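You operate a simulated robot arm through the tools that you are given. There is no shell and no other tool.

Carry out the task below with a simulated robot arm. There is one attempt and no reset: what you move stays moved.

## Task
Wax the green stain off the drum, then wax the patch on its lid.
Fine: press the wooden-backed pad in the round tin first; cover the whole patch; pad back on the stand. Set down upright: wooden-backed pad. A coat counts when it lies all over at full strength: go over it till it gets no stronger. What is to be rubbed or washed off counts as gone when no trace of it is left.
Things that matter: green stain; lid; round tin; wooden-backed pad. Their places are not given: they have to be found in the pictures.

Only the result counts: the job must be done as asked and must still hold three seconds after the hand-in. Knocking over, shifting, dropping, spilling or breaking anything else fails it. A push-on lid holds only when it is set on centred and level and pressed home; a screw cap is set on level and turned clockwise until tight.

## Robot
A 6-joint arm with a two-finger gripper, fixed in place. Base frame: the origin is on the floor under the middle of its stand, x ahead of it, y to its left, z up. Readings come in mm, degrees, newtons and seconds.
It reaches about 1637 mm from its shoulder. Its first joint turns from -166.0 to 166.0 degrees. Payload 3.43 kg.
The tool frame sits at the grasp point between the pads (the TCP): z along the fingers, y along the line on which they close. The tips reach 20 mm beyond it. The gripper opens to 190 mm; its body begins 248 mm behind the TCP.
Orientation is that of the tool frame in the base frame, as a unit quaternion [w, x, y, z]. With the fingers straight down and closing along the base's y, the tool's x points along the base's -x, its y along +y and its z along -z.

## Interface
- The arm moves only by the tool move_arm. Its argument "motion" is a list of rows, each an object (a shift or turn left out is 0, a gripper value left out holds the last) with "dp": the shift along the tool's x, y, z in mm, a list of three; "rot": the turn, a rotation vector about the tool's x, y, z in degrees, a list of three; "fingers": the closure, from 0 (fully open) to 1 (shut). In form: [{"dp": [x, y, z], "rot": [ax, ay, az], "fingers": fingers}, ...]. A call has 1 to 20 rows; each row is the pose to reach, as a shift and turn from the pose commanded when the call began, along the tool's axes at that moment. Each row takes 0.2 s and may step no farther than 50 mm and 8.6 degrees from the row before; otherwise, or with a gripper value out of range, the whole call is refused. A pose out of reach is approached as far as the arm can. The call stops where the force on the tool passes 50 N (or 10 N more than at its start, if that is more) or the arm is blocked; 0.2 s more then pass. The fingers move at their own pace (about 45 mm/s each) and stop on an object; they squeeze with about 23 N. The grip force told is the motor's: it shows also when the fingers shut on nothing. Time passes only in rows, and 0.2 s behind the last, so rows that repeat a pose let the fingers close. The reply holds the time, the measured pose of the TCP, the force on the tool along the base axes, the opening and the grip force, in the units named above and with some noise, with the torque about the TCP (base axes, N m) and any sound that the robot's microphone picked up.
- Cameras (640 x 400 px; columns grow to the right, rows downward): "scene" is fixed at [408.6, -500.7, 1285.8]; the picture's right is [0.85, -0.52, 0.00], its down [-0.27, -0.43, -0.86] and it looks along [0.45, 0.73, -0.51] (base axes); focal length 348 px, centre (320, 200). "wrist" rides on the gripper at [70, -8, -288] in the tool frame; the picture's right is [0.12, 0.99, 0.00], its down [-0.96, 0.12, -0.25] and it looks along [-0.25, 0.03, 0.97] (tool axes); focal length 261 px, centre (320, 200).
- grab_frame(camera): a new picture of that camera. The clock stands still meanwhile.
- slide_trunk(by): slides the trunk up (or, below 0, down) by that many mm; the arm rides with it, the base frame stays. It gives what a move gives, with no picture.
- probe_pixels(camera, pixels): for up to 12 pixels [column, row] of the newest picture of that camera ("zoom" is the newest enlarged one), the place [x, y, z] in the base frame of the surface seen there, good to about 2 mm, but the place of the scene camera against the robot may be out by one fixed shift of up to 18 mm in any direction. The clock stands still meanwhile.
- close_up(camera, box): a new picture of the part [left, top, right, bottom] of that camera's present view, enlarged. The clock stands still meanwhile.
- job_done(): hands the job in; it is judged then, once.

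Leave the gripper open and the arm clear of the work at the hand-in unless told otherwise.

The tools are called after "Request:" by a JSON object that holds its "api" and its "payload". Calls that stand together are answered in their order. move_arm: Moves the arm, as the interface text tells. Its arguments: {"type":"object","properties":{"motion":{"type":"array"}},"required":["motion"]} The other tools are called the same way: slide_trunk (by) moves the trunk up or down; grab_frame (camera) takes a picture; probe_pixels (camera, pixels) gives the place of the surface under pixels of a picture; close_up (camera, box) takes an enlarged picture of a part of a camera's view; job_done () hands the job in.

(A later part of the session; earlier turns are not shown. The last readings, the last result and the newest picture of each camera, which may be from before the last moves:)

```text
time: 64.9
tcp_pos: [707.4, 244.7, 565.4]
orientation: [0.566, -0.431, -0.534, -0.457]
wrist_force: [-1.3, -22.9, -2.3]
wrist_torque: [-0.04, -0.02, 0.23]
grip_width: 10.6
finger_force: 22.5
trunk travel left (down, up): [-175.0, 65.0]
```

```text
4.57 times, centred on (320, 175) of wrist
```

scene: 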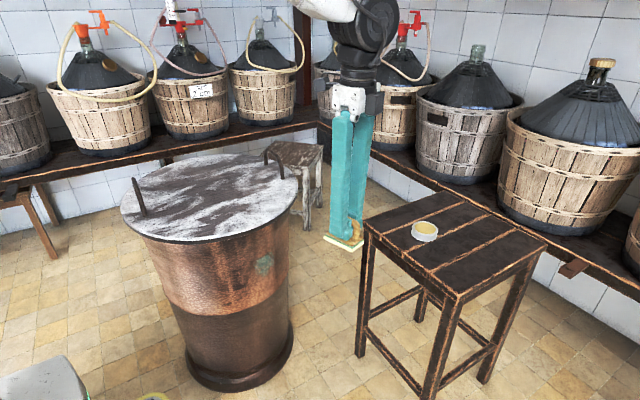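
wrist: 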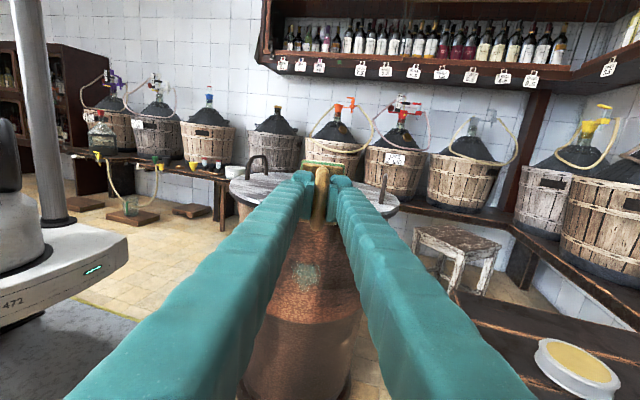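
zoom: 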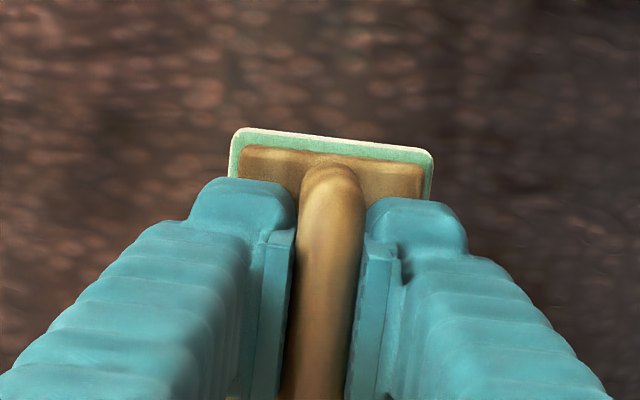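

23 N here. I stroke back left 50 mm on the same line.

Request:
{"api": "move_arm", "payload": {"motion": [{"dp": [0, -4, -0.3]}, {"dp": [0, -12, -0.3]}, {"dp": [0, -20, -0.3]}, {"dp": [0, -28, -0.3]}, {"dp": [0, -36, -0.3]}, {"dp": [0, -44, -0.3]}, {"dp": [0, -50, -0.3]}]}}

Request:
{"api": "close_up", "payload": {"camera": "wrist", "box": [250, 135, 390, 215]}}

```text
time: 66.5
tcp_pos: [659.4, 232.9, 564.7]
orientation: [0.565, -0.431, -0.534, -0.457]
wrist_force: [24.1, -29.9, -2.5]
wrist_torque: [0.06, 0.02, 0.15]
grip_width: 10.3
finger_force: 23.9
trunk travel left (down, up): [-175.0, 65.0]
```

```text
4.57 times, centred on (320, 175) of wrist
```

zoom: 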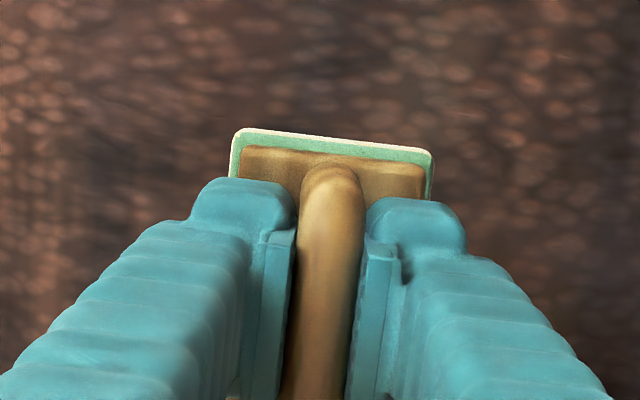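

The visible stain in the upper band is gone. I ease off slightly, slide down 26 mm and stroke right for the lower part.

Request:
{"api": "move_arm", "payload": {"motion": [{"dp": [0, 0, -3]}, {"dp": [-13, 0, -3]}, {"dp": [-26, 0, -3]}, {"dp": [-26, 0, -1.2]}, {"dp": [-26, 8, -0.9]}, {"dp": [-26, 16, -0.7]}, {"dp": [-26, 24, -0.5]}, {"dp": [-26, 32, -0.4]}]}}

```text
time: 68.3
tcp_pos: [688.3, 242.1, 540.0]
orientation: [0.567, -0.43, -0.534, -0.457]
wrist_force: [-2.0, -5.4, -1.1]
wrist_torque: [-0.11, 0.01, 0.25]
grip_width: 10.8
finger_force: 22.9
trunk travel left (down, up): [-175.0, 65.0]
```

Light contact (5 N). I turn 1.5° more, push 0.6 mm more, and stroke right 20 mm then left 30 mm.

Request:
{"api": "move_arm", "payload": {"motion": [{"dp": [0, 2, 0.6], "rot": [1.5, 0, 0.09]}, {"dp": [0, 10, 0.6], "rot": [1.5, 0, 0.09]}, {"dp": [0, 20, 0.6], "rot": [1.5, 0, 0.09]}, {"dp": [0, 20, 0.6], "rot": [1.5, 0, 0.09]}]}}

Request:
{"api": "close_up", "payload": {"camera": "wrist", "box": [250, 135, 390, 215]}}

```text
time: 69.3
tcp_pos: [709.6, 245.2, 538.7]
orientation: [0.572, -0.424, -0.54, -0.449]
wrist_force: [-4.8, -31.1, -4.2]
wrist_torque: [0.09, 0.05, -0.14]
grip_width: 10.3
finger_force: 23.2
trunk travel left (down, up): [-175.0, 65.0]
```

```text
4.57 times, centred on (320, 175) of wrist
```

zoom: 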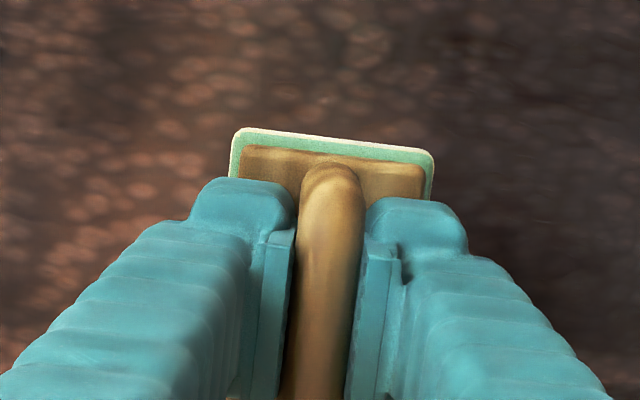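

Force 31 N on the right end. I ease 0.7 mm and stroke back left 50 mm in the lower band.

Request:
{"api": "move_arm", "payload": {"motion": [{"dp": [0, -4, -0.7]}, {"dp": [0, -12, -0.7]}, {"dp": [0, -20, -0.7]}, {"dp": [0, -28, -0.7]}, {"dp": [0, -36, -0.7]}, {"dp": [0, -44, -0.7]}, {"dp": [0, -52, -0.7]}]}}

```text
time: 70.9
tcp_pos: [659.6, 233.7, 540.1]
orientation: [0.572, -0.424, -0.54, -0.449]
wrist_force: [-0.4, 0.5, -1.5]
wrist_torque: [-0.02, 0.04, -0.03]
grip_width: 10.6
finger_force: 23.3
trunk travel left (down, up): [-175.0, 65.0]
```

No contact at the left end now. I push in 1.5 mm and stroke right again across the whole lower band.

Request:
{"api": "move_arm", "payload": {"motion": [{"dp": [0, 0, 1]}, {"dp": [0, 0, 1.6]}, {"dp": [0, 0, 1.6]}]}}

```text
time: 71.7
tcp_pos: [657.8, 234.6, 538.6]
orientation: [0.572, -0.424, -0.54, -0.449]
wrist_force: [-1.5, -15.1, -1.6]
wrist_torque: [-0.06, 0.02, -0.22]
grip_width: 10.7
finger_force: 23.3
trunk travel left (down, up): [-175.0, 65.0]
```

Request:
{"api": "move_arm", "payload": {"motion": [{"dp": [0, 7, -0.1]}, {"dp": [0, 14, -0.3]}, {"dp": [0, 21, -0.5]}, {"dp": [0, 28, -0.7]}, {"dp": [0, 35, -0.9]}]}}

```text
time: 72.9
tcp_pos: [692.3, 242.0, 539.3]
orientation: [0.573, -0.423, -0.54, -0.449]
wrist_force: [-5.7, -26.4, -2.1]
wrist_torque: [0.0, 0.0, -0.2]
grip_width: 10.7
finger_force: 22.9
trunk travel left (down, up): [-175.0, 65.0]
```

I retreat 100 mm and step aside to the right to view the cleaned spot.

Request:
{"api": "move_arm", "payload": {"motion": [{"dp": [0, 0, -10]}, {"dp": [0, 0, -50]}, {"dp": [0, 20, -90]}, {"dp": [0, 60, -110]}, {"dp": [0, 100, -120]}, {"dp": [0, 100, -120]}]}}

Request:
{"api": "grab_frame", "payload": {"camera": "wrist"}}

Request:
{"api": "close_up", "payload": {"camera": "wrist", "box": [180, 110, 320, 200]}}

Request:
{"api": "close_up", "payload": {"camera": "scene", "box": [225, 235, 305, 295]}}

```text
time: 74.3
tcp_pos: [819.1, 150.6, 531.9]
orientation: [0.572, -0.424, -0.54, -0.449]
wrist_force: [0.3, -0.5, -1.6]
wrist_torque: [-0.04, 0.0, -0.01]
grip_width: 10.5
finger_force: 22.8
trunk travel left (down, up): [-175.0, 65.0]
```

```text
taken
```

wrist: 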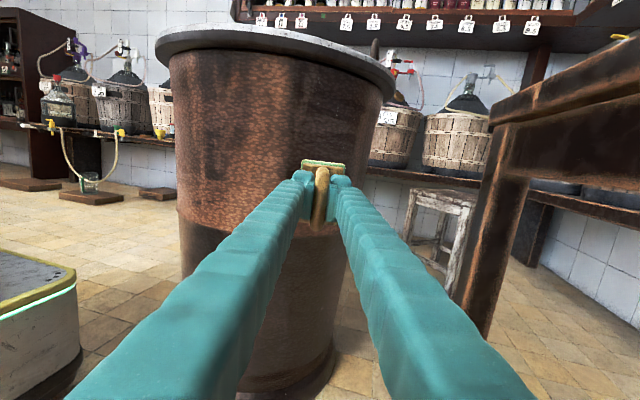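

```text
4.44 times, centred on (250, 155) of wrist
```

zoom: 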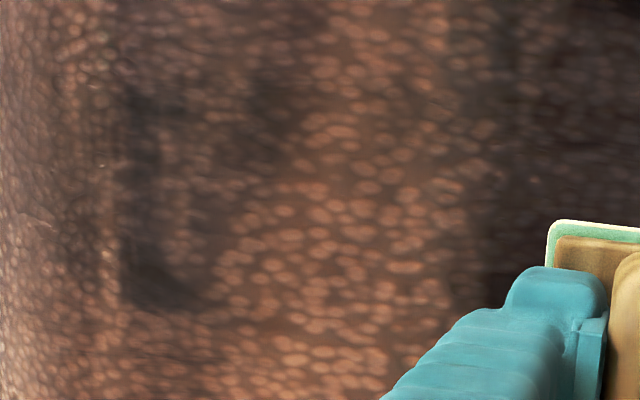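

```text
6.67 times, centred on (265, 265) of scene
```

zoom: 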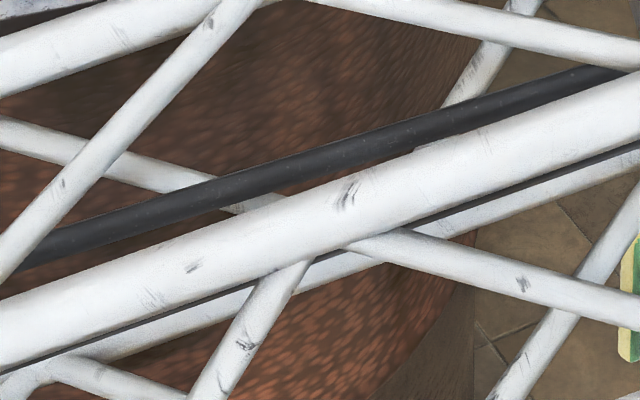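

In this view the stain would be at about (261,159); I see clean copper there. I enlarge it more to make sure no trace is left.

Request:
{"api": "close_up", "payload": {"camera": "wrist", "box": [230, 125, 310, 190]}}

Request:
{"api": "probe_pixels", "payload": {"camera": "wrist", "pixels": [[261, 159], [240, 159], [283, 159], [261, 135], [261, 185], [290, 150]]}}

```text
6.15 times, centred on (270, 158) of wrist
```

zoom: 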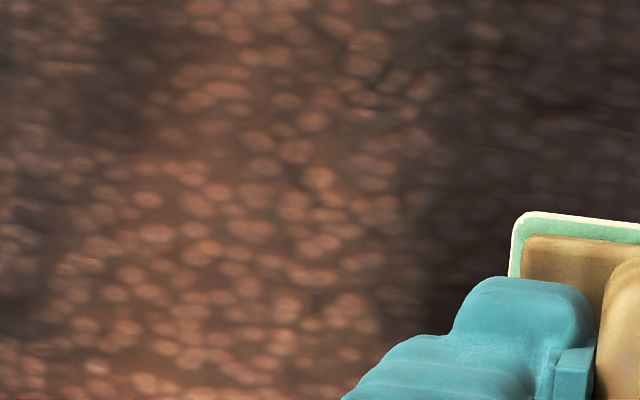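

```text
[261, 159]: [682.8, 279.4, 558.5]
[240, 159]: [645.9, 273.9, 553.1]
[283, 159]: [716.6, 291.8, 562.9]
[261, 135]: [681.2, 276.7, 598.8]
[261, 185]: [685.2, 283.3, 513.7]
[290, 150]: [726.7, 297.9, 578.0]
```

The whole stain area (x 646–727, z 513–600) looks clean. I retreat, rise back to the earlier turning place near (762,-20,835), and check the spot in the scene picture later.

Request:
{"api": "move_arm", "payload": {"motion": [{"dp": [0, -25, -40]}, {"dp": [0, -50, -80]}, {"dp": [0, -75, -120]}, {"dp": [0, -92.8, -152]}, {"dp": [45, -92.8, -152]}, {"dp": [90, -92.8, -152]}, {"dp": [135, -92.8, -152]}, {"dp": [180, -92.8, -152]}, {"dp": [225, -92.8, -152]}, {"dp": [265, -92.8, -152], "rot": [0, -1, 0]}, {"dp": [300, -92.8, -152], "rot": [0, -2.5, 0]}, {"dp": [300, -92.8, -152], "rot": [0, -3.3, 0]}]}}

Request:
{"api": "grab_frame", "payload": {"camera": "wrist"}}

Request:
{"api": "close_up", "payload": {"camera": "wrist", "box": [260, 220, 370, 350]}}

Request:
{"api": "grab_frame", "payload": {"camera": "scene"}}

Request:
{"api": "close_up", "payload": {"camera": "scene", "box": [225, 235, 305, 295]}}

```text
time: 76.9
tcp_pos: [766.9, -36.2, 823.9]
orientation: [-0.556, 0.437, 0.556, 0.436]
wrist_force: [1.0, -0.5, 0.0]
wrist_torque: [0.03, 0.01, 0.0]
grip_width: 10.4
finger_force: 22.9
trunk travel left (down, up): [-175.0, 65.0]
```

```text
taken
```

wrist: 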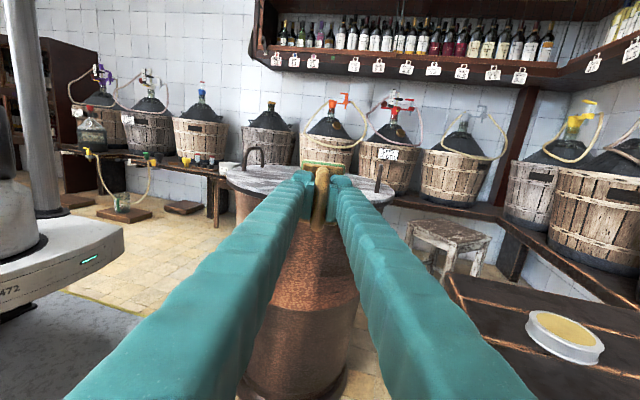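

```text
3.08 times, centred on (315, 285) of wrist
```

zoom: 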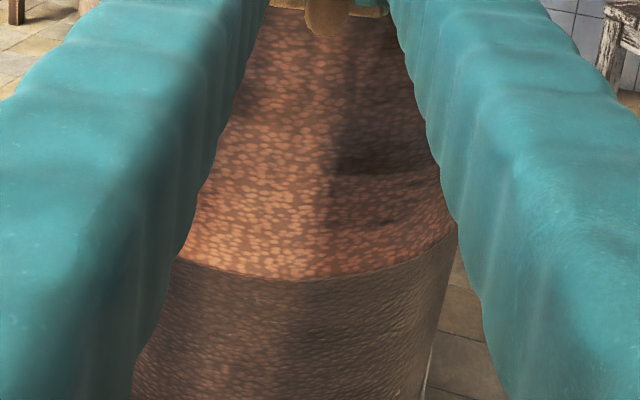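

```text
taken
```

scene: 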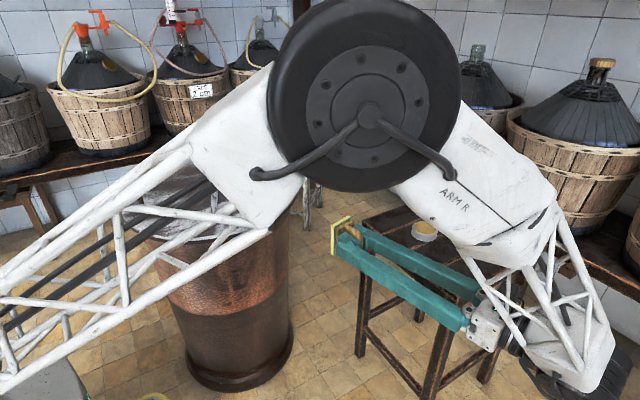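

```text
6.67 times, centred on (265, 265) of scene
```

zoom: 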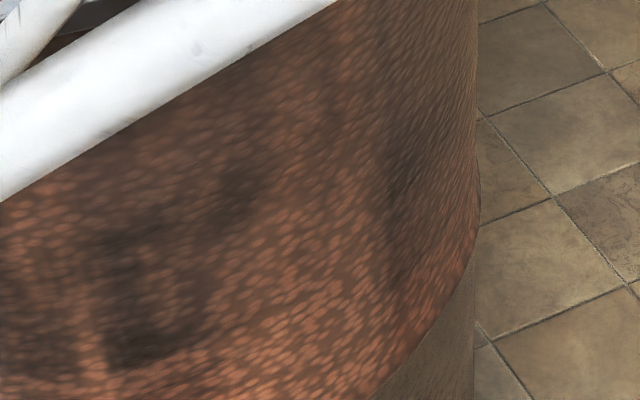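

Both views show the stain gone without trace. I pitch the tool back to pointing down, ready for the lid.

Request:
{"api": "move_arm", "payload": {"motion": [{"rot": [0, -8.2, 0]}, {"rot": [0, -16.4, 0]}, {"rot": [0, -24.5, 0]}, {"rot": [0, -32.7, 0]}, {"rot": [0, -40.9, 0]}, {"rot": [0, -49.1, 0]}, {"rot": [0, -57.3, 0]}, {"rot": [0, -65.5, 0]}, {"rot": [0, -73.6, 0]}, {"rot": [0, -81.8, 0]}, {"rot": [0, -90, 0]}, {"rot": [0, -90, 0]}]}}

Request:
{"api": "grab_frame", "payload": {"camera": "scene"}}

Request:
{"api": "close_up", "payload": {"camera": "scene", "box": [110, 145, 310, 250]}}

```text
time: 79.5
tcp_pos: [767.3, -35.7, 822.1]
orientation: [0.0, 0.618, 0.786, 0.0]
wrist_force: [-0.2, -0.6, -0.8]
wrist_torque: [-0.04, -0.02, -0.03]
grip_width: 10.9
finger_force: 22.1
trunk travel left (down, up): [-175.0, 65.0]
```

```text
taken
```

scene: 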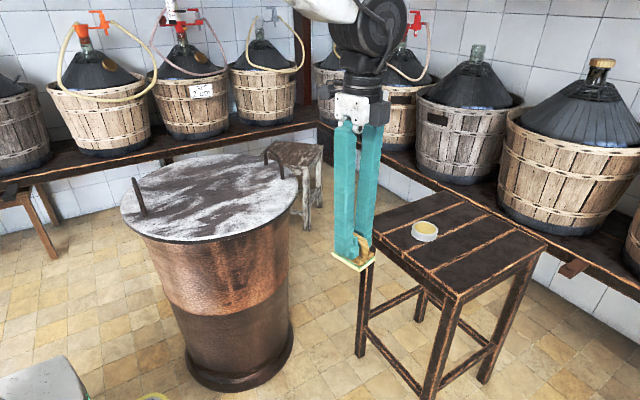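

```text
3.20 times, centred on (210, 198) of scene
```

zoom: 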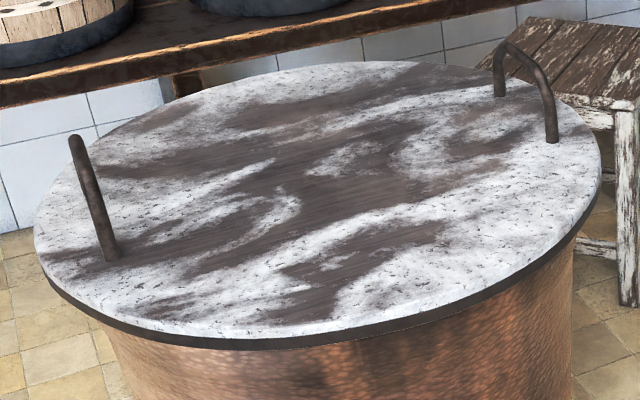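

Lid unchanged. I rise and carry the pad over the middle of the lid at about (640,440), z≈880, above the handles, and look down.

Request:
{"api": "move_arm", "payload": {"motion": [{"dp": [0, 0, -30]}, {"dp": [0, 0, -58]}, {"dp": [44.7, -1, -58]}, {"dp": [89.5, -2, -58]}, {"dp": [134.2, -3, -58]}, {"dp": [178.9, -4, -58]}, {"dp": [223.7, -5, -58]}, {"dp": [268.4, -6, -58]}, {"dp": [313.2, -7, -58]}, {"dp": [357.9, -8, -58]}, {"dp": [402.6, -9, -58]}, {"dp": [447.4, -10, -58]}, {"dp": [492.1, -10.9, -58]}, {"dp": [492.1, -10.9, -58]}]}}

Request:
{"api": "grab_frame", "payload": {"camera": "wrist"}}

Request:
{"api": "grab_frame", "payload": {"camera": "scene"}}

```text
time: 82.5
tcp_pos: [641.0, 439.6, 881.0]
orientation: [0.0, 0.618, 0.786, 0.0]
wrist_force: [0.0, -0.2, -0.7]
wrist_torque: [-0.03, 0.0, -0.05]
grip_width: 10.5
finger_force: 23.2
trunk travel left (down, up): [-175.0, 65.0]
```

```text
taken
```

wrist: 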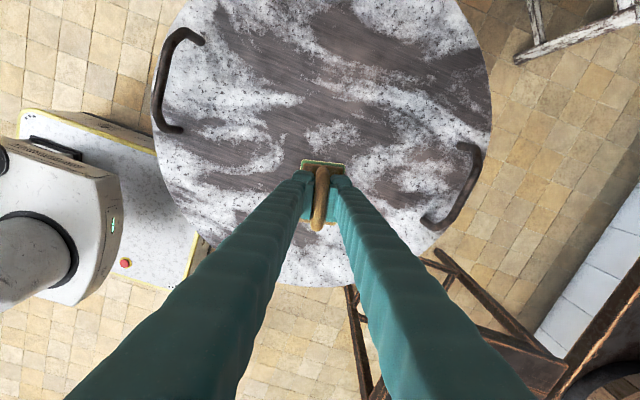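

```text
taken
```

scene: 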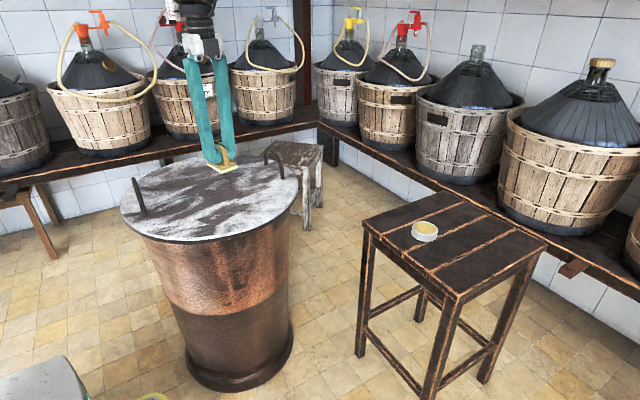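

The camera is nearer to the lid from another side now. I enlarge the lid parts once more, seeking the patch.

Request:
{"api": "close_up", "payload": {"camera": "wrist", "box": [150, 0, 320, 106]}}

Request:
{"api": "close_up", "payload": {"camera": "wrist", "box": [310, 0, 500, 119]}}

Request:
{"api": "close_up", "payload": {"camera": "wrist", "box": [310, 80, 500, 260]}}

Request:
{"api": "close_up", "payload": {"camera": "wrist", "box": [150, 80, 320, 290]}}

```text
3.76 times, centred on (235, 53) of wrist
```

zoom: 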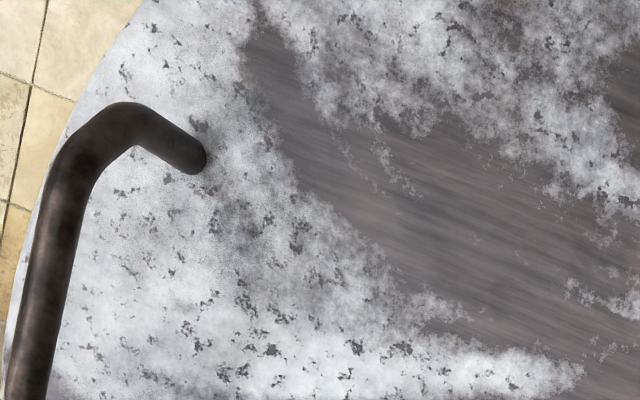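

```text
3.36 times, centred on (405, 60) of wrist
```

zoom: 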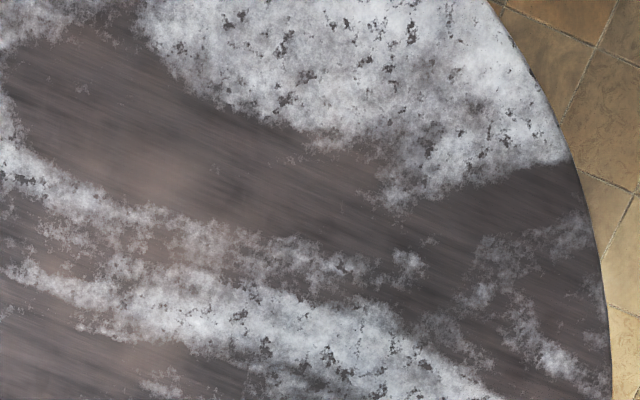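

```text
2.22 times, centred on (405, 170) of wrist
```

zoom: 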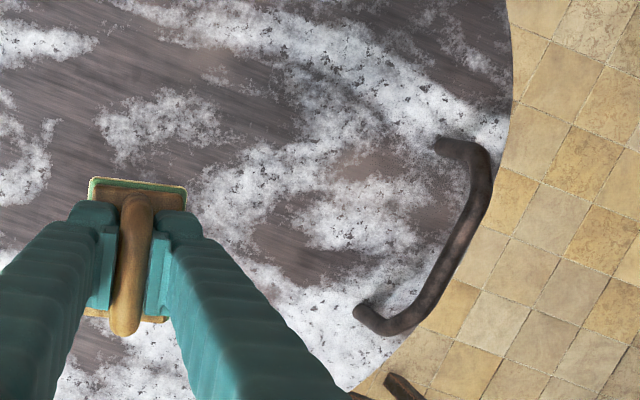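

```text
1.90 times, centred on (235, 185) of wrist
```

zoom: 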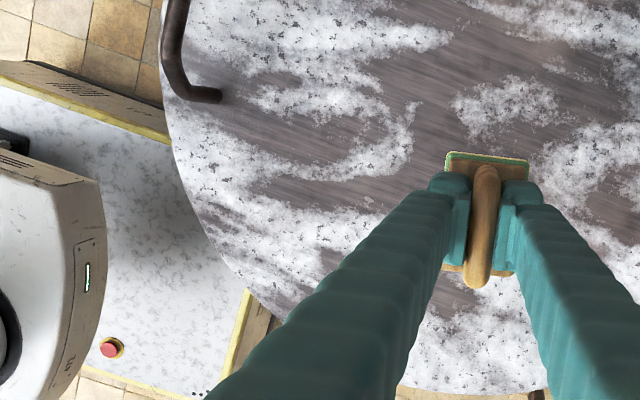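

No marked patch to be seen before waxing. I lower the pad to the lid here (contact expected at TCP z≈791) to see where the wax shows.

Request:
{"api": "move_arm", "payload": {"motion": [{"dp": [0, 0, 40]}, {"dp": [0, 0, 78]}, {"dp": [0, 0, 86]}, {"dp": [0, 0, 88]}, {"dp": [0, 0, 89]}, {"dp": [0, 0, 90]}, {"dp": [0, 0, 91]}, {"dp": [0, 0, 91]}]}}

```text
time: 84.3
tcp_pos: [641.5, 439.0, 792.5]
orientation: [0.0, 0.617, 0.787, 0.003]
wrist_force: [1.2, 0.2, 25.2]
wrist_torque: [0.17, 0.11, -0.03]
grip_width: 10.6
finger_force: 23.2
trunk travel left (down, up): [-175.0, 65.0]
```

Contact, 25 N at z=792.5. I ease 0.8 mm and stroke 60 mm toward -x, then look at the trail.

Request:
{"api": "move_arm", "payload": {"motion": [{"dp": [0, 0, -0.8]}, {"dp": [0, -10, -0.8]}, {"dp": [0, -20, -0.8]}, {"dp": [0, -30, -0.8]}, {"dp": [0, -40, -0.8]}, {"dp": [0, -50, -0.8]}, {"dp": [0, -60, -0.8]}]}}

Request:
{"api": "grab_frame", "payload": {"camera": "wrist"}}

Request:
{"api": "close_up", "payload": {"camera": "wrist", "box": [250, 110, 420, 216]}}

Request:
{"api": "close_up", "payload": {"camera": "scene", "box": [110, 145, 310, 250]}}

```text
time: 85.9
tcp_pos: [582.9, 425.1, 790.9]
orientation: [0.0, 0.618, 0.786, 0.002]
wrist_force: [8.2, 2.5, 26.3]
wrist_torque: [0.15, 0.2, -0.03]
grip_width: 10.5
finger_force: 22.8
trunk travel left (down, up): [-175.0, 65.0]
```

```text
taken
```

wrist: 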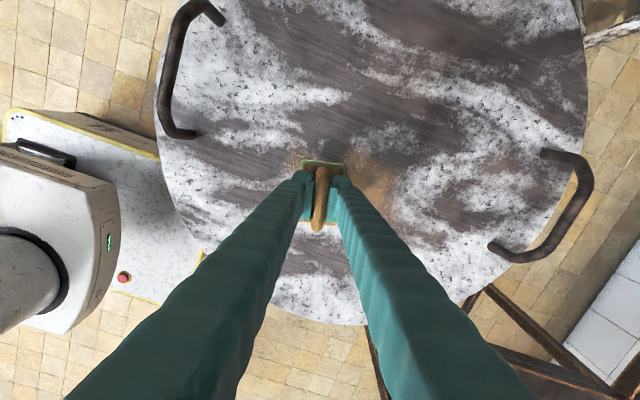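

```text
3.76 times, centred on (335, 163) of wrist
```

zoom: 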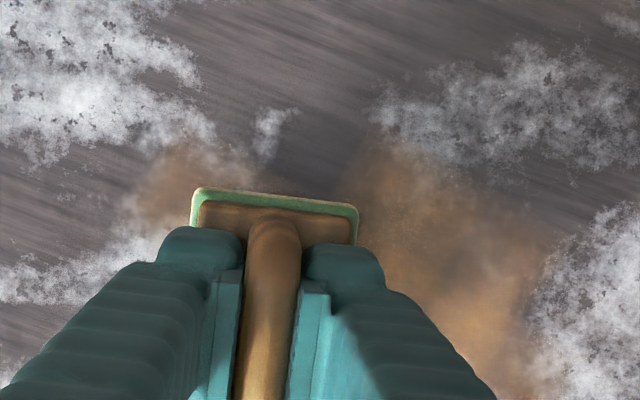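

```text
3.20 times, centred on (210, 198) of scene
```

zoom: 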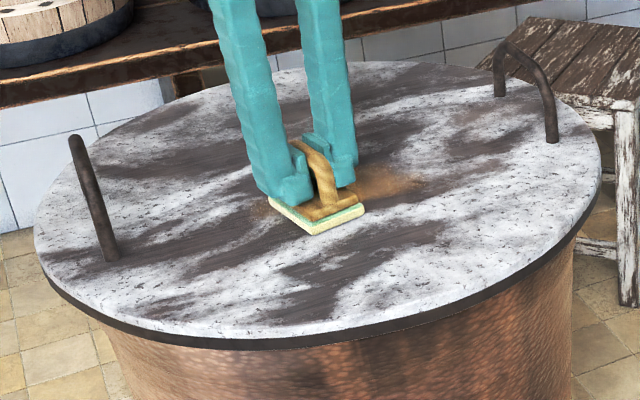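

A brown wax coat now shows on the lid around and behind the pad. I lift the pad and move it aside to see the coat's shape.

Request:
{"api": "move_arm", "payload": {"motion": [{"dp": [0, 0, -5]}, {"dp": [0, 0, -50]}, {"dp": [-40, 0, -90]}, {"dp": [-80, 0, -100]}, {"dp": [-120, 0, -110]}, {"dp": [-150, 0, -110]}, {"dp": [-150, 0, -110]}]}}

Request:
{"api": "grab_frame", "payload": {"camera": "wrist"}}

Request:
{"api": "close_up", "payload": {"camera": "wrist", "box": [230, 40, 390, 140]}}

Request:
{"api": "close_up", "payload": {"camera": "scene", "box": [150, 145, 290, 235]}}

```text
refused: row 3 steps farther than a row can; nothing moved
```

```text
taken
```

wrist: 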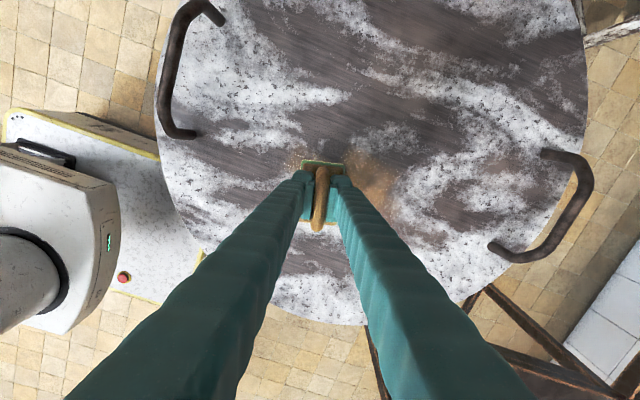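

```text
4.00 times, centred on (310, 90) of wrist
```

zoom: 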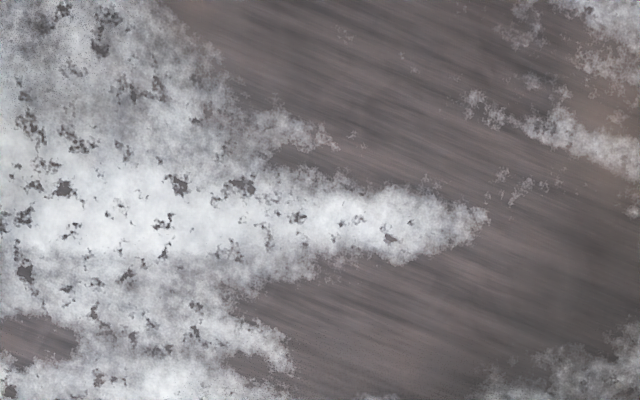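

```text
4.44 times, centred on (220, 190) of scene
```

zoom: 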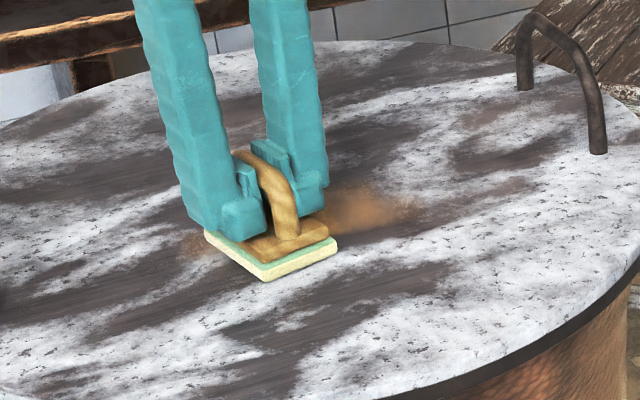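

That move was refused for one too large step. I repeat it with smaller steps.

Request:
{"api": "move_arm", "payload": {"motion": [{"dp": [0, 0, -5]}, {"dp": [0, 0, -45]}, {"dp": [-30, 0, -75]}, {"dp": [-65, 0, -100]}, {"dp": [-105, 0, -110]}, {"dp": [-150, 0, -110]}, {"dp": [-150, 0, -110]}]}}

Request:
{"api": "grab_frame", "payload": {"camera": "wrist"}}

Request:
{"api": "close_up", "payload": {"camera": "wrist", "box": [230, 40, 390, 140]}}

Request:
{"api": "close_up", "payload": {"camera": "scene", "box": [150, 145, 290, 235]}}

```text
time: 87.5
tcp_pos: [617.5, 279.9, 900.8]
orientation: [0.0, 0.618, 0.786, 0.0]
wrist_force: [0.8, 0.2, -0.7]
wrist_torque: [-0.02, 0.0, 0.0]
grip_width: 10.8
finger_force: 22.7
trunk travel left (down, up): [-175.0, 65.0]
```

```text
taken
```

wrist: 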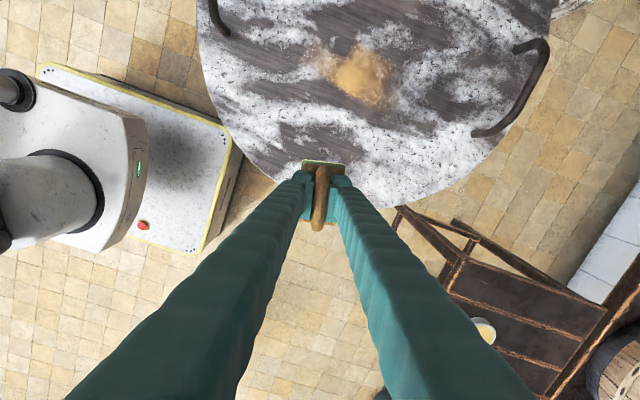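

```text
4.00 times, centred on (310, 90) of wrist
```

zoom: 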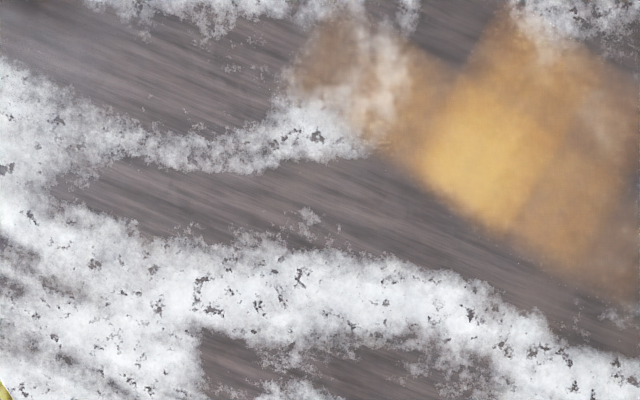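

```text
4.44 times, centred on (220, 190) of scene
```

zoom: 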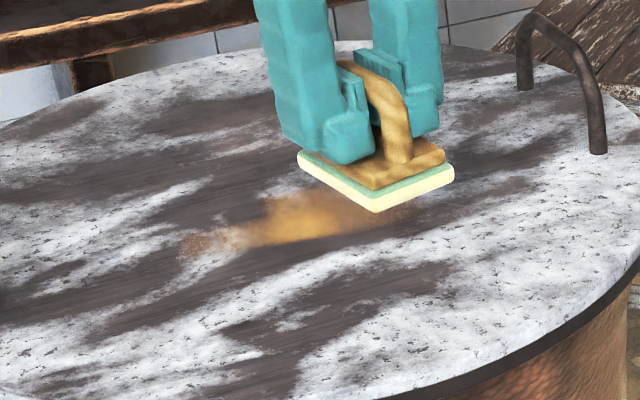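

Now a wax coat shows: golden where strong, brown where weak. I enlarge it around (355,72) in the wrist picture.

Request:
{"api": "close_up", "payload": {"camera": "wrist", "box": [285, 25, 425, 125]}}

```text
4.00 times, centred on (355, 75) of wrist
```

zoom: 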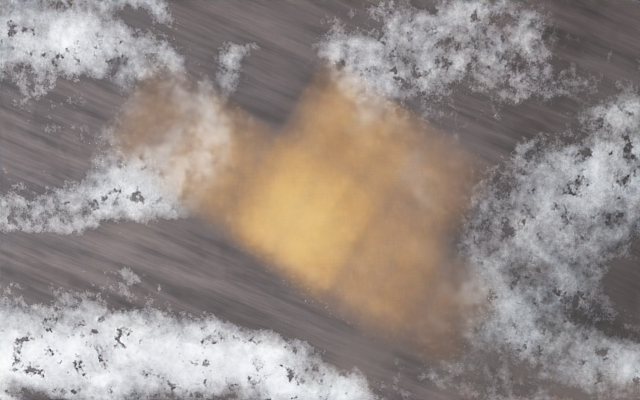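

I read base places of the coat's outline points.

Request:
{"api": "probe_pixels", "payload": {"camera": "zoom", "pixels": [[110, 120], [160, 85], [230, 120], [320, 75], [400, 100], [475, 180], [490, 300], [430, 350], [330, 300], [230, 225], [180, 210], [270, 130]]}}

Request:
{"api": "probe_pixels", "payload": {"camera": "zoom", "pixels": [[300, 210], [400, 240], [200, 150], [0, 0], [639, 0], [0, 399], [639, 399]]}}

```text
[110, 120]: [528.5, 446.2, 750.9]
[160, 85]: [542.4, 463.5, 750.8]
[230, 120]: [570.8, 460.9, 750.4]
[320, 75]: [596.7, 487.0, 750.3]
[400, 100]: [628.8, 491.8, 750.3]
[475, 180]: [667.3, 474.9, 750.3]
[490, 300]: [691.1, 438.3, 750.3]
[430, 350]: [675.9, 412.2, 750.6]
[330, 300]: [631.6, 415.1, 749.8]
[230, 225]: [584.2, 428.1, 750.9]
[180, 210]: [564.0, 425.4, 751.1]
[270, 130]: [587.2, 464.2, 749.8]
```

```text
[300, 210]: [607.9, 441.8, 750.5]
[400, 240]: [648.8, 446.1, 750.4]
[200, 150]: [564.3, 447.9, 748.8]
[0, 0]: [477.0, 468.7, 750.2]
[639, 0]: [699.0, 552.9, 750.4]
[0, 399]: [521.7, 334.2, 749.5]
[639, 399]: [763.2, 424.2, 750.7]
```

The lower border of the coat (y≈415–428) is cut off although the pad reached y≈390, so the patch begins there; it seems to lie around the lid's middle (about (615,500)). I square the tool with the axes and move over (700,480) for a raster of strokes.

Request:
{"api": "move_arm", "payload": {"motion": [{"dp": [35, 25.5, 4], "rot": [0, 0, 2.7]}, {"dp": [70, 51, 8], "rot": [0, 0, 5.5]}, {"dp": [105, 76.5, 12], "rot": [0, 0, 8.2]}, {"dp": [140, 102, 16], "rot": [0, 0, 11]}, {"dp": [174.6, 127.5, 20], "rot": [0, 0, 13.7]}, {"dp": [174.6, 127.5, 20], "rot": [0, 0, 13.7]}, {"dp": [174.6, 127.5, 60], "rot": [0, 0, 13.7]}, {"dp": [174.6, 127.5, 90], "rot": [0, 0, 13.7]}, {"dp": [174.6, 127.5, 103], "rot": [0, 0, 13.7]}, {"dp": [174.6, 127.5, 106], "rot": [0, 0, 13.7]}, {"dp": [174.6, 127.5, 107.5], "rot": [0, 0, 13.7]}, {"dp": [174.6, 127.5, 109], "rot": [0, 0, 13.7]}]}}

```text
time: 90.1
tcp_pos: [701.3, 478.4, 791.2]
orientation: [0.001, 0.707, 0.707, 0.0]
wrist_force: [0.6, 0.6, -1.0]
wrist_torque: [0.06, 0.03, 0.0]
grip_width: 10.4
finger_force: 23.0
trunk travel left (down, up): [-175.0, 65.0]
```

Nearly touching. I lower 2 mm more and then stroke along -x from x=700 to x=520.

Request:
{"api": "move_arm", "payload": {"motion": [{"dp": [0, 0, 1]}, {"dp": [0, 0, 1.6]}, {"dp": [0, 0, 1.6]}]}}

```text
time: 90.9
tcp_pos: [700.6, 478.1, 793.1]
orientation: [0.0, 0.707, 0.707, 0.001]
wrist_force: [1.4, 2.4, 14.6]
wrist_torque: [-0.14, 0.11, 0.02]
grip_width: 10.6
finger_force: 22.8
trunk travel left (down, up): [-175.0, 65.0]
```

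14.6 N contact. Stroke to -x, 180 mm.

Request:
{"api": "move_arm", "payload": {"motion": [{"dp": [0, -12, 0]}, {"dp": [0, -24, 0]}, {"dp": [0, -36, 0]}, {"dp": [0, -48, 0]}, {"dp": [0, -60, 0]}, {"dp": [0, -72, 0]}, {"dp": [0, -84, 0]}, {"dp": [0, -96, 0]}, {"dp": [0, -108, 0]}, {"dp": [0, -120, 0]}, {"dp": [0, -132, 0]}, {"dp": [0, -144, 0]}, {"dp": [0, -156, 0]}, {"dp": [0, -168, 0]}, {"dp": [0, -180, 0]}]}}

Request:
{"api": "grab_frame", "payload": {"camera": "wrist"}}

Request:
{"api": "close_up", "payload": {"camera": "scene", "box": [110, 145, 310, 250]}}

```text
time: 94.1
tcp_pos: [520.1, 478.9, 791.7]
orientation: [0.0, 0.707, 0.707, 0.001]
wrist_force: [14.4, 0.2, 34.9]
wrist_torque: [0.06, 0.07, 0.01]
grip_width: 10.7
finger_force: 22.8
trunk travel left (down, up): [-175.0, 65.0]
```

```text
taken
```

wrist: 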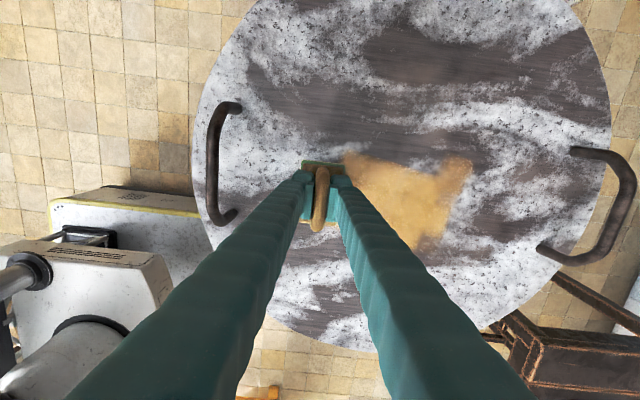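

```text
3.20 times, centred on (210, 198) of scene
```

zoom: 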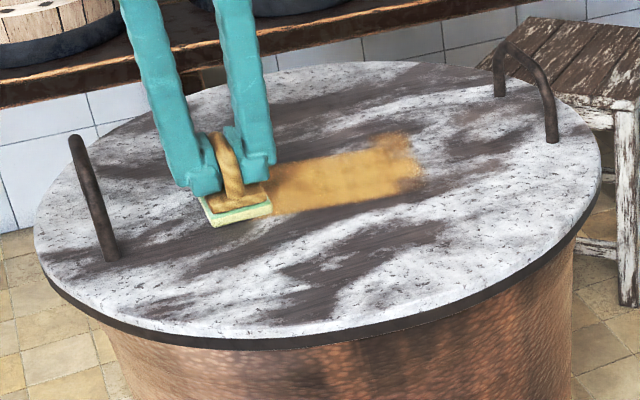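

A golden band covers the stroke. I ease 1 mm, shift 48 mm to +y and stroke back to +x, 200 mm.

Request:
{"api": "move_arm", "payload": {"motion": [{"dp": [0, 0, -1.2]}, {"dp": [24, 0, -1.2]}, {"dp": [48, 0, -1.2]}, {"dp": [48, 13, -1.1]}, {"dp": [48, 26, -1.0]}, {"dp": [48, 39, -0.9]}, {"dp": [48, 52, -0.8]}, {"dp": [48, 65, -0.7]}, {"dp": [48, 78, -0.6]}, {"dp": [48, 91, -0.5]}, {"dp": [48, 104, -0.4]}, {"dp": [48, 117, -0.3]}, {"dp": [48, 130, -0.2]}, {"dp": [48, 143, -0.1]}, {"dp": [48, 156, 0]}, {"dp": [48, 169, 0]}, {"dp": [48, 182, 0.1]}, {"dp": [48, 195, 0.2]}]}}

Request:
{"api": "grab_frame", "payload": {"camera": "wrist"}}

Request:
{"api": "close_up", "payload": {"camera": "scene", "box": [110, 145, 310, 250]}}

```text
time: 97.9
tcp_pos: [713.7, 526.9, 791.6]
orientation: [0.0, 0.707, 0.707, 0.0]
wrist_force: [-10.0, -1.1, 18.3]
wrist_torque: [0.04, 0.04, 0.03]
grip_width: 10.6
finger_force: 22.3
trunk travel left (down, up): [-175.0, 65.0]
```

```text
taken
```

wrist: 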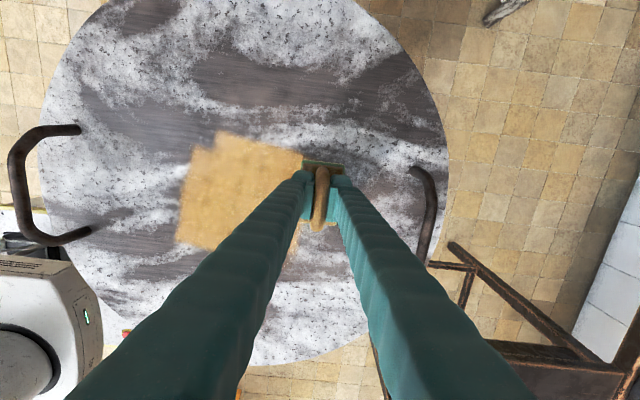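

```text
3.20 times, centred on (210, 198) of scene
```

zoom: 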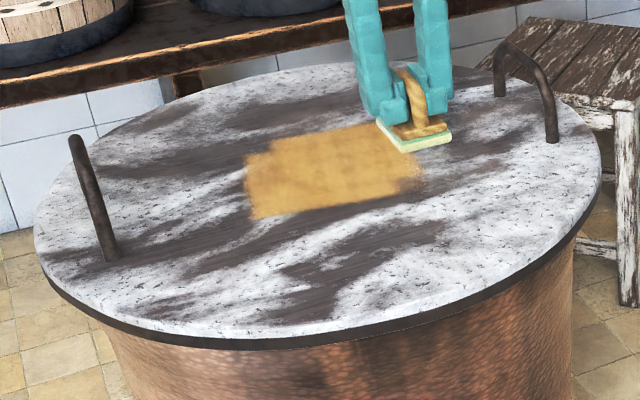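

The left edge of the coat is straight though the pad went beyond it, so the patch seems to be a rectangle or the like. I enlarge and read its corners.

Request:
{"api": "close_up", "payload": {"camera": "wrist", "box": [160, 110, 330, 260]}}

Request:
{"api": "probe_pixels", "payload": {"camera": "wrist", "pixels": [[181, 182], [178, 240], [192, 148], [216, 134], [212, 150], [300, 158], [230, 200], [205, 250], [250, 140], [280, 150], [187, 180], [160, 200]]}}

```text
2.67 times, centred on (245, 185) of wrist
```

zoom: 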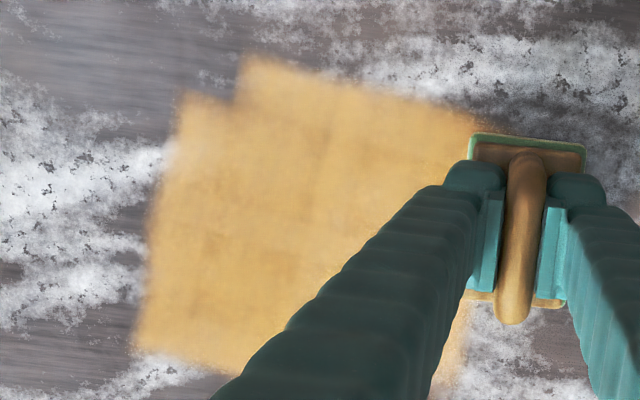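

```text
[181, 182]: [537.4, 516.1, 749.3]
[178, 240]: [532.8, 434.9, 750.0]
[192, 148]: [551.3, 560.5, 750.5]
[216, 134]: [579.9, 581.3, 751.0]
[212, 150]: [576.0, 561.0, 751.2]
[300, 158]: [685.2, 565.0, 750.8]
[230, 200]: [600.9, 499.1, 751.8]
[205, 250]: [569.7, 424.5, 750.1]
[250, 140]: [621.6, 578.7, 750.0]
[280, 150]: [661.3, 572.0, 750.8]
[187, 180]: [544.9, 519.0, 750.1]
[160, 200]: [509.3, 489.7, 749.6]
```

The patch's left edge is at x≈535–545. I go on: shift 45 mm to +y and stroke to -x to find the upper border.

Request:
{"api": "move_arm", "payload": {"motion": [{"dp": [0, 0, -0.4]}, {"dp": [22, 0, -0.4]}, {"dp": [45, 0, -0.4]}, {"dp": [45, -13, -0.5]}, {"dp": [45, -26, -0.6]}, {"dp": [45, -39, -0.7]}, {"dp": [45, -52, -0.8]}, {"dp": [45, -65, -0.9]}, {"dp": [45, -78, -1.0]}, {"dp": [45, -91, -1.1]}, {"dp": [45, -104, -1.2]}, {"dp": [45, -117, -1.3]}, {"dp": [45, -130, -1.4]}, {"dp": [45, -143, -1.5]}, {"dp": [45, -156, -1.6]}, {"dp": [45, -169, -1.6]}, {"dp": [45, -182, -1.7]}, {"dp": [45, -195, -1.8]}]}}

Request:
{"api": "grab_frame", "payload": {"camera": "wrist"}}

Request:
{"api": "close_up", "payload": {"camera": "scene", "box": [110, 145, 310, 250]}}

```text
time: 101.7
tcp_pos: [520.2, 572.3, 792.1]
orientation: [0.0, 0.707, 0.707, 0.0]
wrist_force: [0.4, 0.5, -0.9]
wrist_torque: [-0.03, 0.04, 0.02]
grip_width: 10.7
finger_force: 22.9
trunk travel left (down, up): [-175.0, 65.0]
```

```text
taken
```

wrist: 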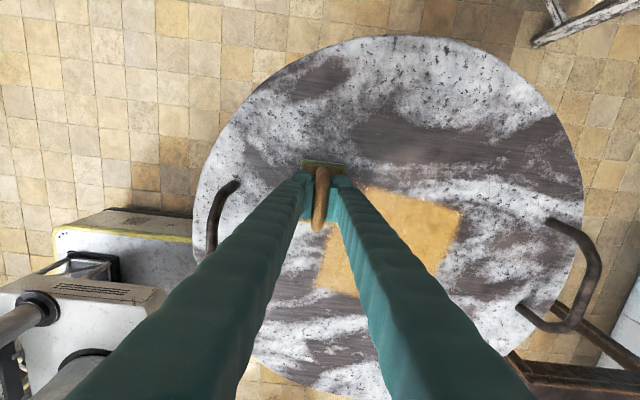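

```text
3.20 times, centred on (210, 198) of scene
```

zoom: 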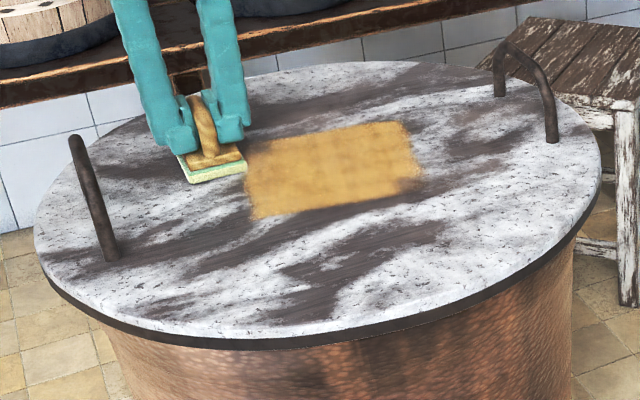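

The patch shows now as a slightly turned rectangle. I lift and step back to -y to see it free of the pad.

Request:
{"api": "move_arm", "payload": {"motion": [{"dp": [0, 0, -30]}, {"dp": [0, 20, -70]}, {"dp": [-40, 30, -100]}, {"dp": [-80, 40, -110]}, {"dp": [-125, 50, -110]}, {"dp": [-170, 60, -110]}, {"dp": [-215, 70, -110]}, {"dp": [-260, 80, -110]}, {"dp": [-300, 90, -110]}, {"dp": [-300, 90, -110]}]}}

Request:
{"api": "grab_frame", "payload": {"camera": "wrist"}}

Request:
{"api": "close_up", "payload": {"camera": "scene", "box": [170, 160, 270, 230]}}

```text
refused: row 3 steps farther than a row can; nothing moved
```

```text
taken
```

wrist: 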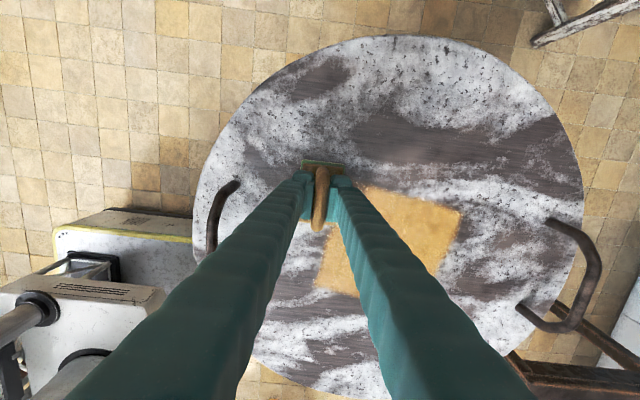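

```text
5.71 times, centred on (220, 195) of scene
```

zoom: 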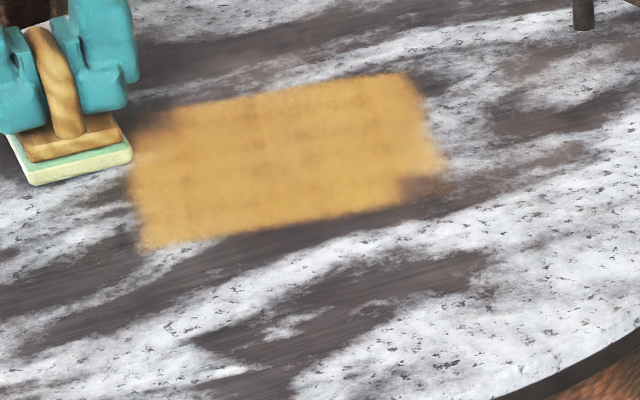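

Weak brown spots remain at the coat's far-left corner (175,125) and near-right corner (415,188) of this enlarged picture. I read the corner places, then lift away.

Request:
{"api": "probe_pixels", "payload": {"camera": "zoom", "pixels": [[142, 245], [132, 165], [175, 120], [405, 75], [445, 160], [415, 188], [430, 195], [290, 225], [290, 150]]}}

Request:
{"api": "move_arm", "payload": {"motion": [{"dp": [0, 0, -30]}, {"dp": [0, 20, -70]}, {"dp": [-25, 30, -100]}, {"dp": [-65, 40, -110]}, {"dp": [-110, 50, -110]}, {"dp": [-155, 60, -110]}, {"dp": [-200, 70, -110]}, {"dp": [-245, 80, -110]}, {"dp": [-290, 90, -110]}, {"dp": [-290, 90, -110]}]}}

Request:
{"api": "grab_frame", "payload": {"camera": "wrist"}}

Request:
{"api": "close_up", "payload": {"camera": "wrist", "box": [220, 40, 420, 165]}}

```text
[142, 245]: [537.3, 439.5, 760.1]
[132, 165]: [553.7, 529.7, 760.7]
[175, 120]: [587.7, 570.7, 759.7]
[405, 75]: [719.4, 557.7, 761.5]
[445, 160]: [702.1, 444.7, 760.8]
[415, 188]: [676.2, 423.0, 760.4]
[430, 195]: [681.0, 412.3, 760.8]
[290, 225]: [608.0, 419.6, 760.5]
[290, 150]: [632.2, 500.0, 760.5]
```

```text
time: 103.9
tcp_pos: [610.1, 281.6, 900.3]
orientation: [0.0, 0.707, 0.708, -0.001]
wrist_force: [0.0, 0.1, -0.9]
wrist_torque: [-0.01, 0.01, -0.05]
grip_width: 10.5
finger_force: 23.2
trunk travel left (down, up): [-175.0, 65.0]
```

```text
taken
```

wrist: 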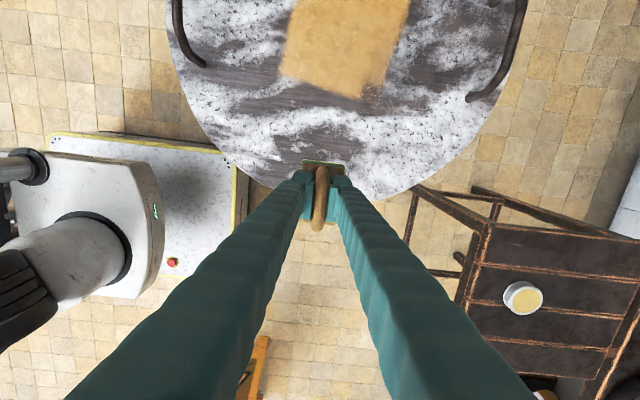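

```text
3.20 times, centred on (320, 102) of wrist
```

zoom: 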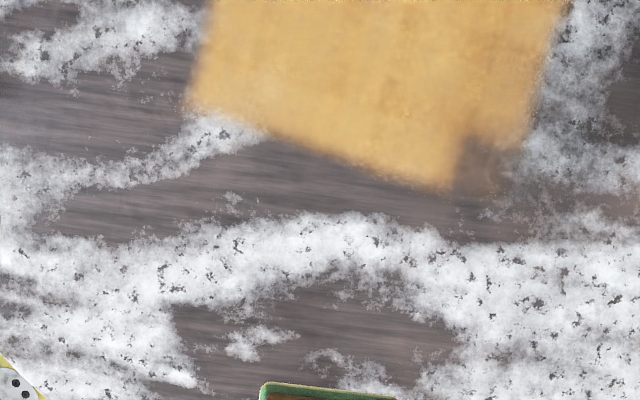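

The near-right corner of the rectangle (about (500,190) in the enlarged picture) is not coated yet. I read the corners.

Request:
{"api": "probe_pixels", "payload": {"camera": "zoom", "pixels": [[190, 112], [440, 187], [503, 203], [525, 135], [560, 15], [215, 10], [460, 150], [490, 170]]}}

Request:
{"api": "close_up", "payload": {"camera": "wrist", "box": [240, 0, 460, 60]}}

Request:
{"api": "close_up", "payload": {"camera": "scene", "box": [170, 160, 270, 230]}}

```text
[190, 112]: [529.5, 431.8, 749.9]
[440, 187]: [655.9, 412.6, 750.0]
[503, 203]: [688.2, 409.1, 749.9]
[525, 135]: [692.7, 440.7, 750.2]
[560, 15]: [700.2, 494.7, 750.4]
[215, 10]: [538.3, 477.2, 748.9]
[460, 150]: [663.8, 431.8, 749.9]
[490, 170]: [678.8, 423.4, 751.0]
```

```text
2.91 times, centred on (350, 30) of wrist
```

zoom: 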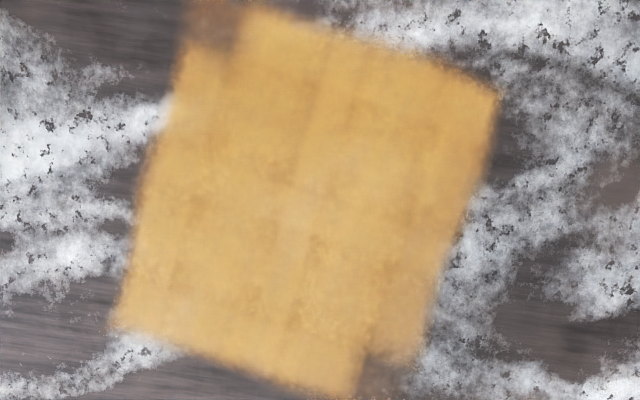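

```text
5.71 times, centred on (220, 195) of scene
```

zoom: 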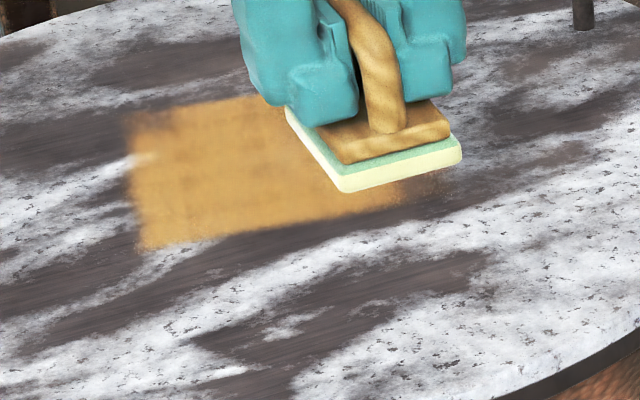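

This view shows the whole rectangle: two corners still brown: the far-left (205,25) and the near-right (380,380). I read their places; the "zoom" picture must be this wrist one, so I take it again and probe.

Request:
{"api": "close_up", "payload": {"camera": "wrist", "box": [240, 0, 460, 60]}}

Request:
{"api": "probe_pixels", "payload": {"camera": "zoom", "pixels": [[192, 8], [240, 45], [260, 12], [497, 95], [440, 265], [385, 380], [412, 360], [115, 325], [160, 130], [380, 50], [205, 30], [365, 365]]}}

```text
2.91 times, centred on (350, 30) of wrist
```

zoom: 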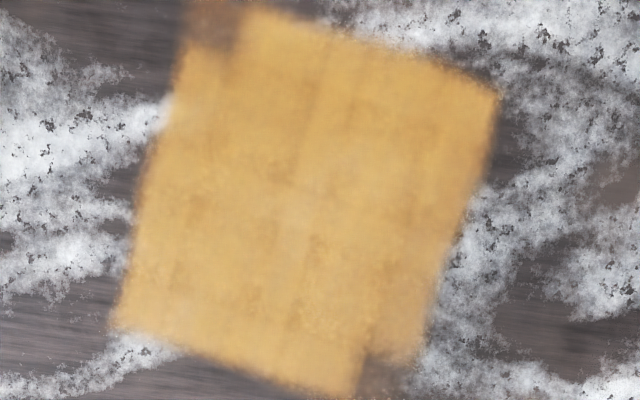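

```text
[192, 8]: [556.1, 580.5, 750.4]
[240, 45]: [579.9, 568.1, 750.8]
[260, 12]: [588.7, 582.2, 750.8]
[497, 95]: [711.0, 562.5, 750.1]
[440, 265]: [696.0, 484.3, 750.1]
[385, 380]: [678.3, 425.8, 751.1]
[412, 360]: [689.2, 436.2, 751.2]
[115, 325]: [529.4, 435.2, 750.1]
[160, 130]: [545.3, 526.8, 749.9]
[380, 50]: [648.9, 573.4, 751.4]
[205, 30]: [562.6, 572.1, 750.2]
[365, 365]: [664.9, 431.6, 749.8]
```

The patch is a rectangle with corners about (529,433), (689,408), (711,562), (555,585), centre (621,497), turned about 9°. I turn the tool 9.5° to match and go down at its near-right end (688,438) for a second full pass.

Request:
{"api": "move_arm", "payload": {"motion": [{"dp": [39, 19.4, 0], "rot": [0, 0, 2.4]}, {"dp": [78, 38.8, 10], "rot": [0, 0, 4.8]}, {"dp": [117, 58.2, 20], "rot": [0, 0, 7.2]}, {"dp": [156.4, 77.6, 30], "rot": [0, 0, 9.5]}, {"dp": [156.4, 77.6, 70], "rot": [0, 0, 9.5]}, {"dp": [156.4, 77.6, 100], "rot": [0, 0, 9.5]}, {"dp": [156.4, 77.6, 107], "rot": [0, 0, 9.5]}, {"dp": [156.4, 77.6, 109], "rot": [0, 0, 9.5]}, {"dp": [156.4, 77.6, 110], "rot": [0, 0, 9.5]}, {"dp": [156.4, 77.6, 110], "rot": [0, 0, 9.5]}]}}

```text
time: 106.1
tcp_pos: [688.6, 438.7, 792.7]
orientation: [0.0, 0.763, 0.646, 0.0]
wrist_force: [0.8, -0.6, -1.5]
wrist_torque: [0.01, 0.02, -0.02]
grip_width: 10.5
finger_force: 23.2
trunk travel left (down, up): [-175.0, 65.0]
```

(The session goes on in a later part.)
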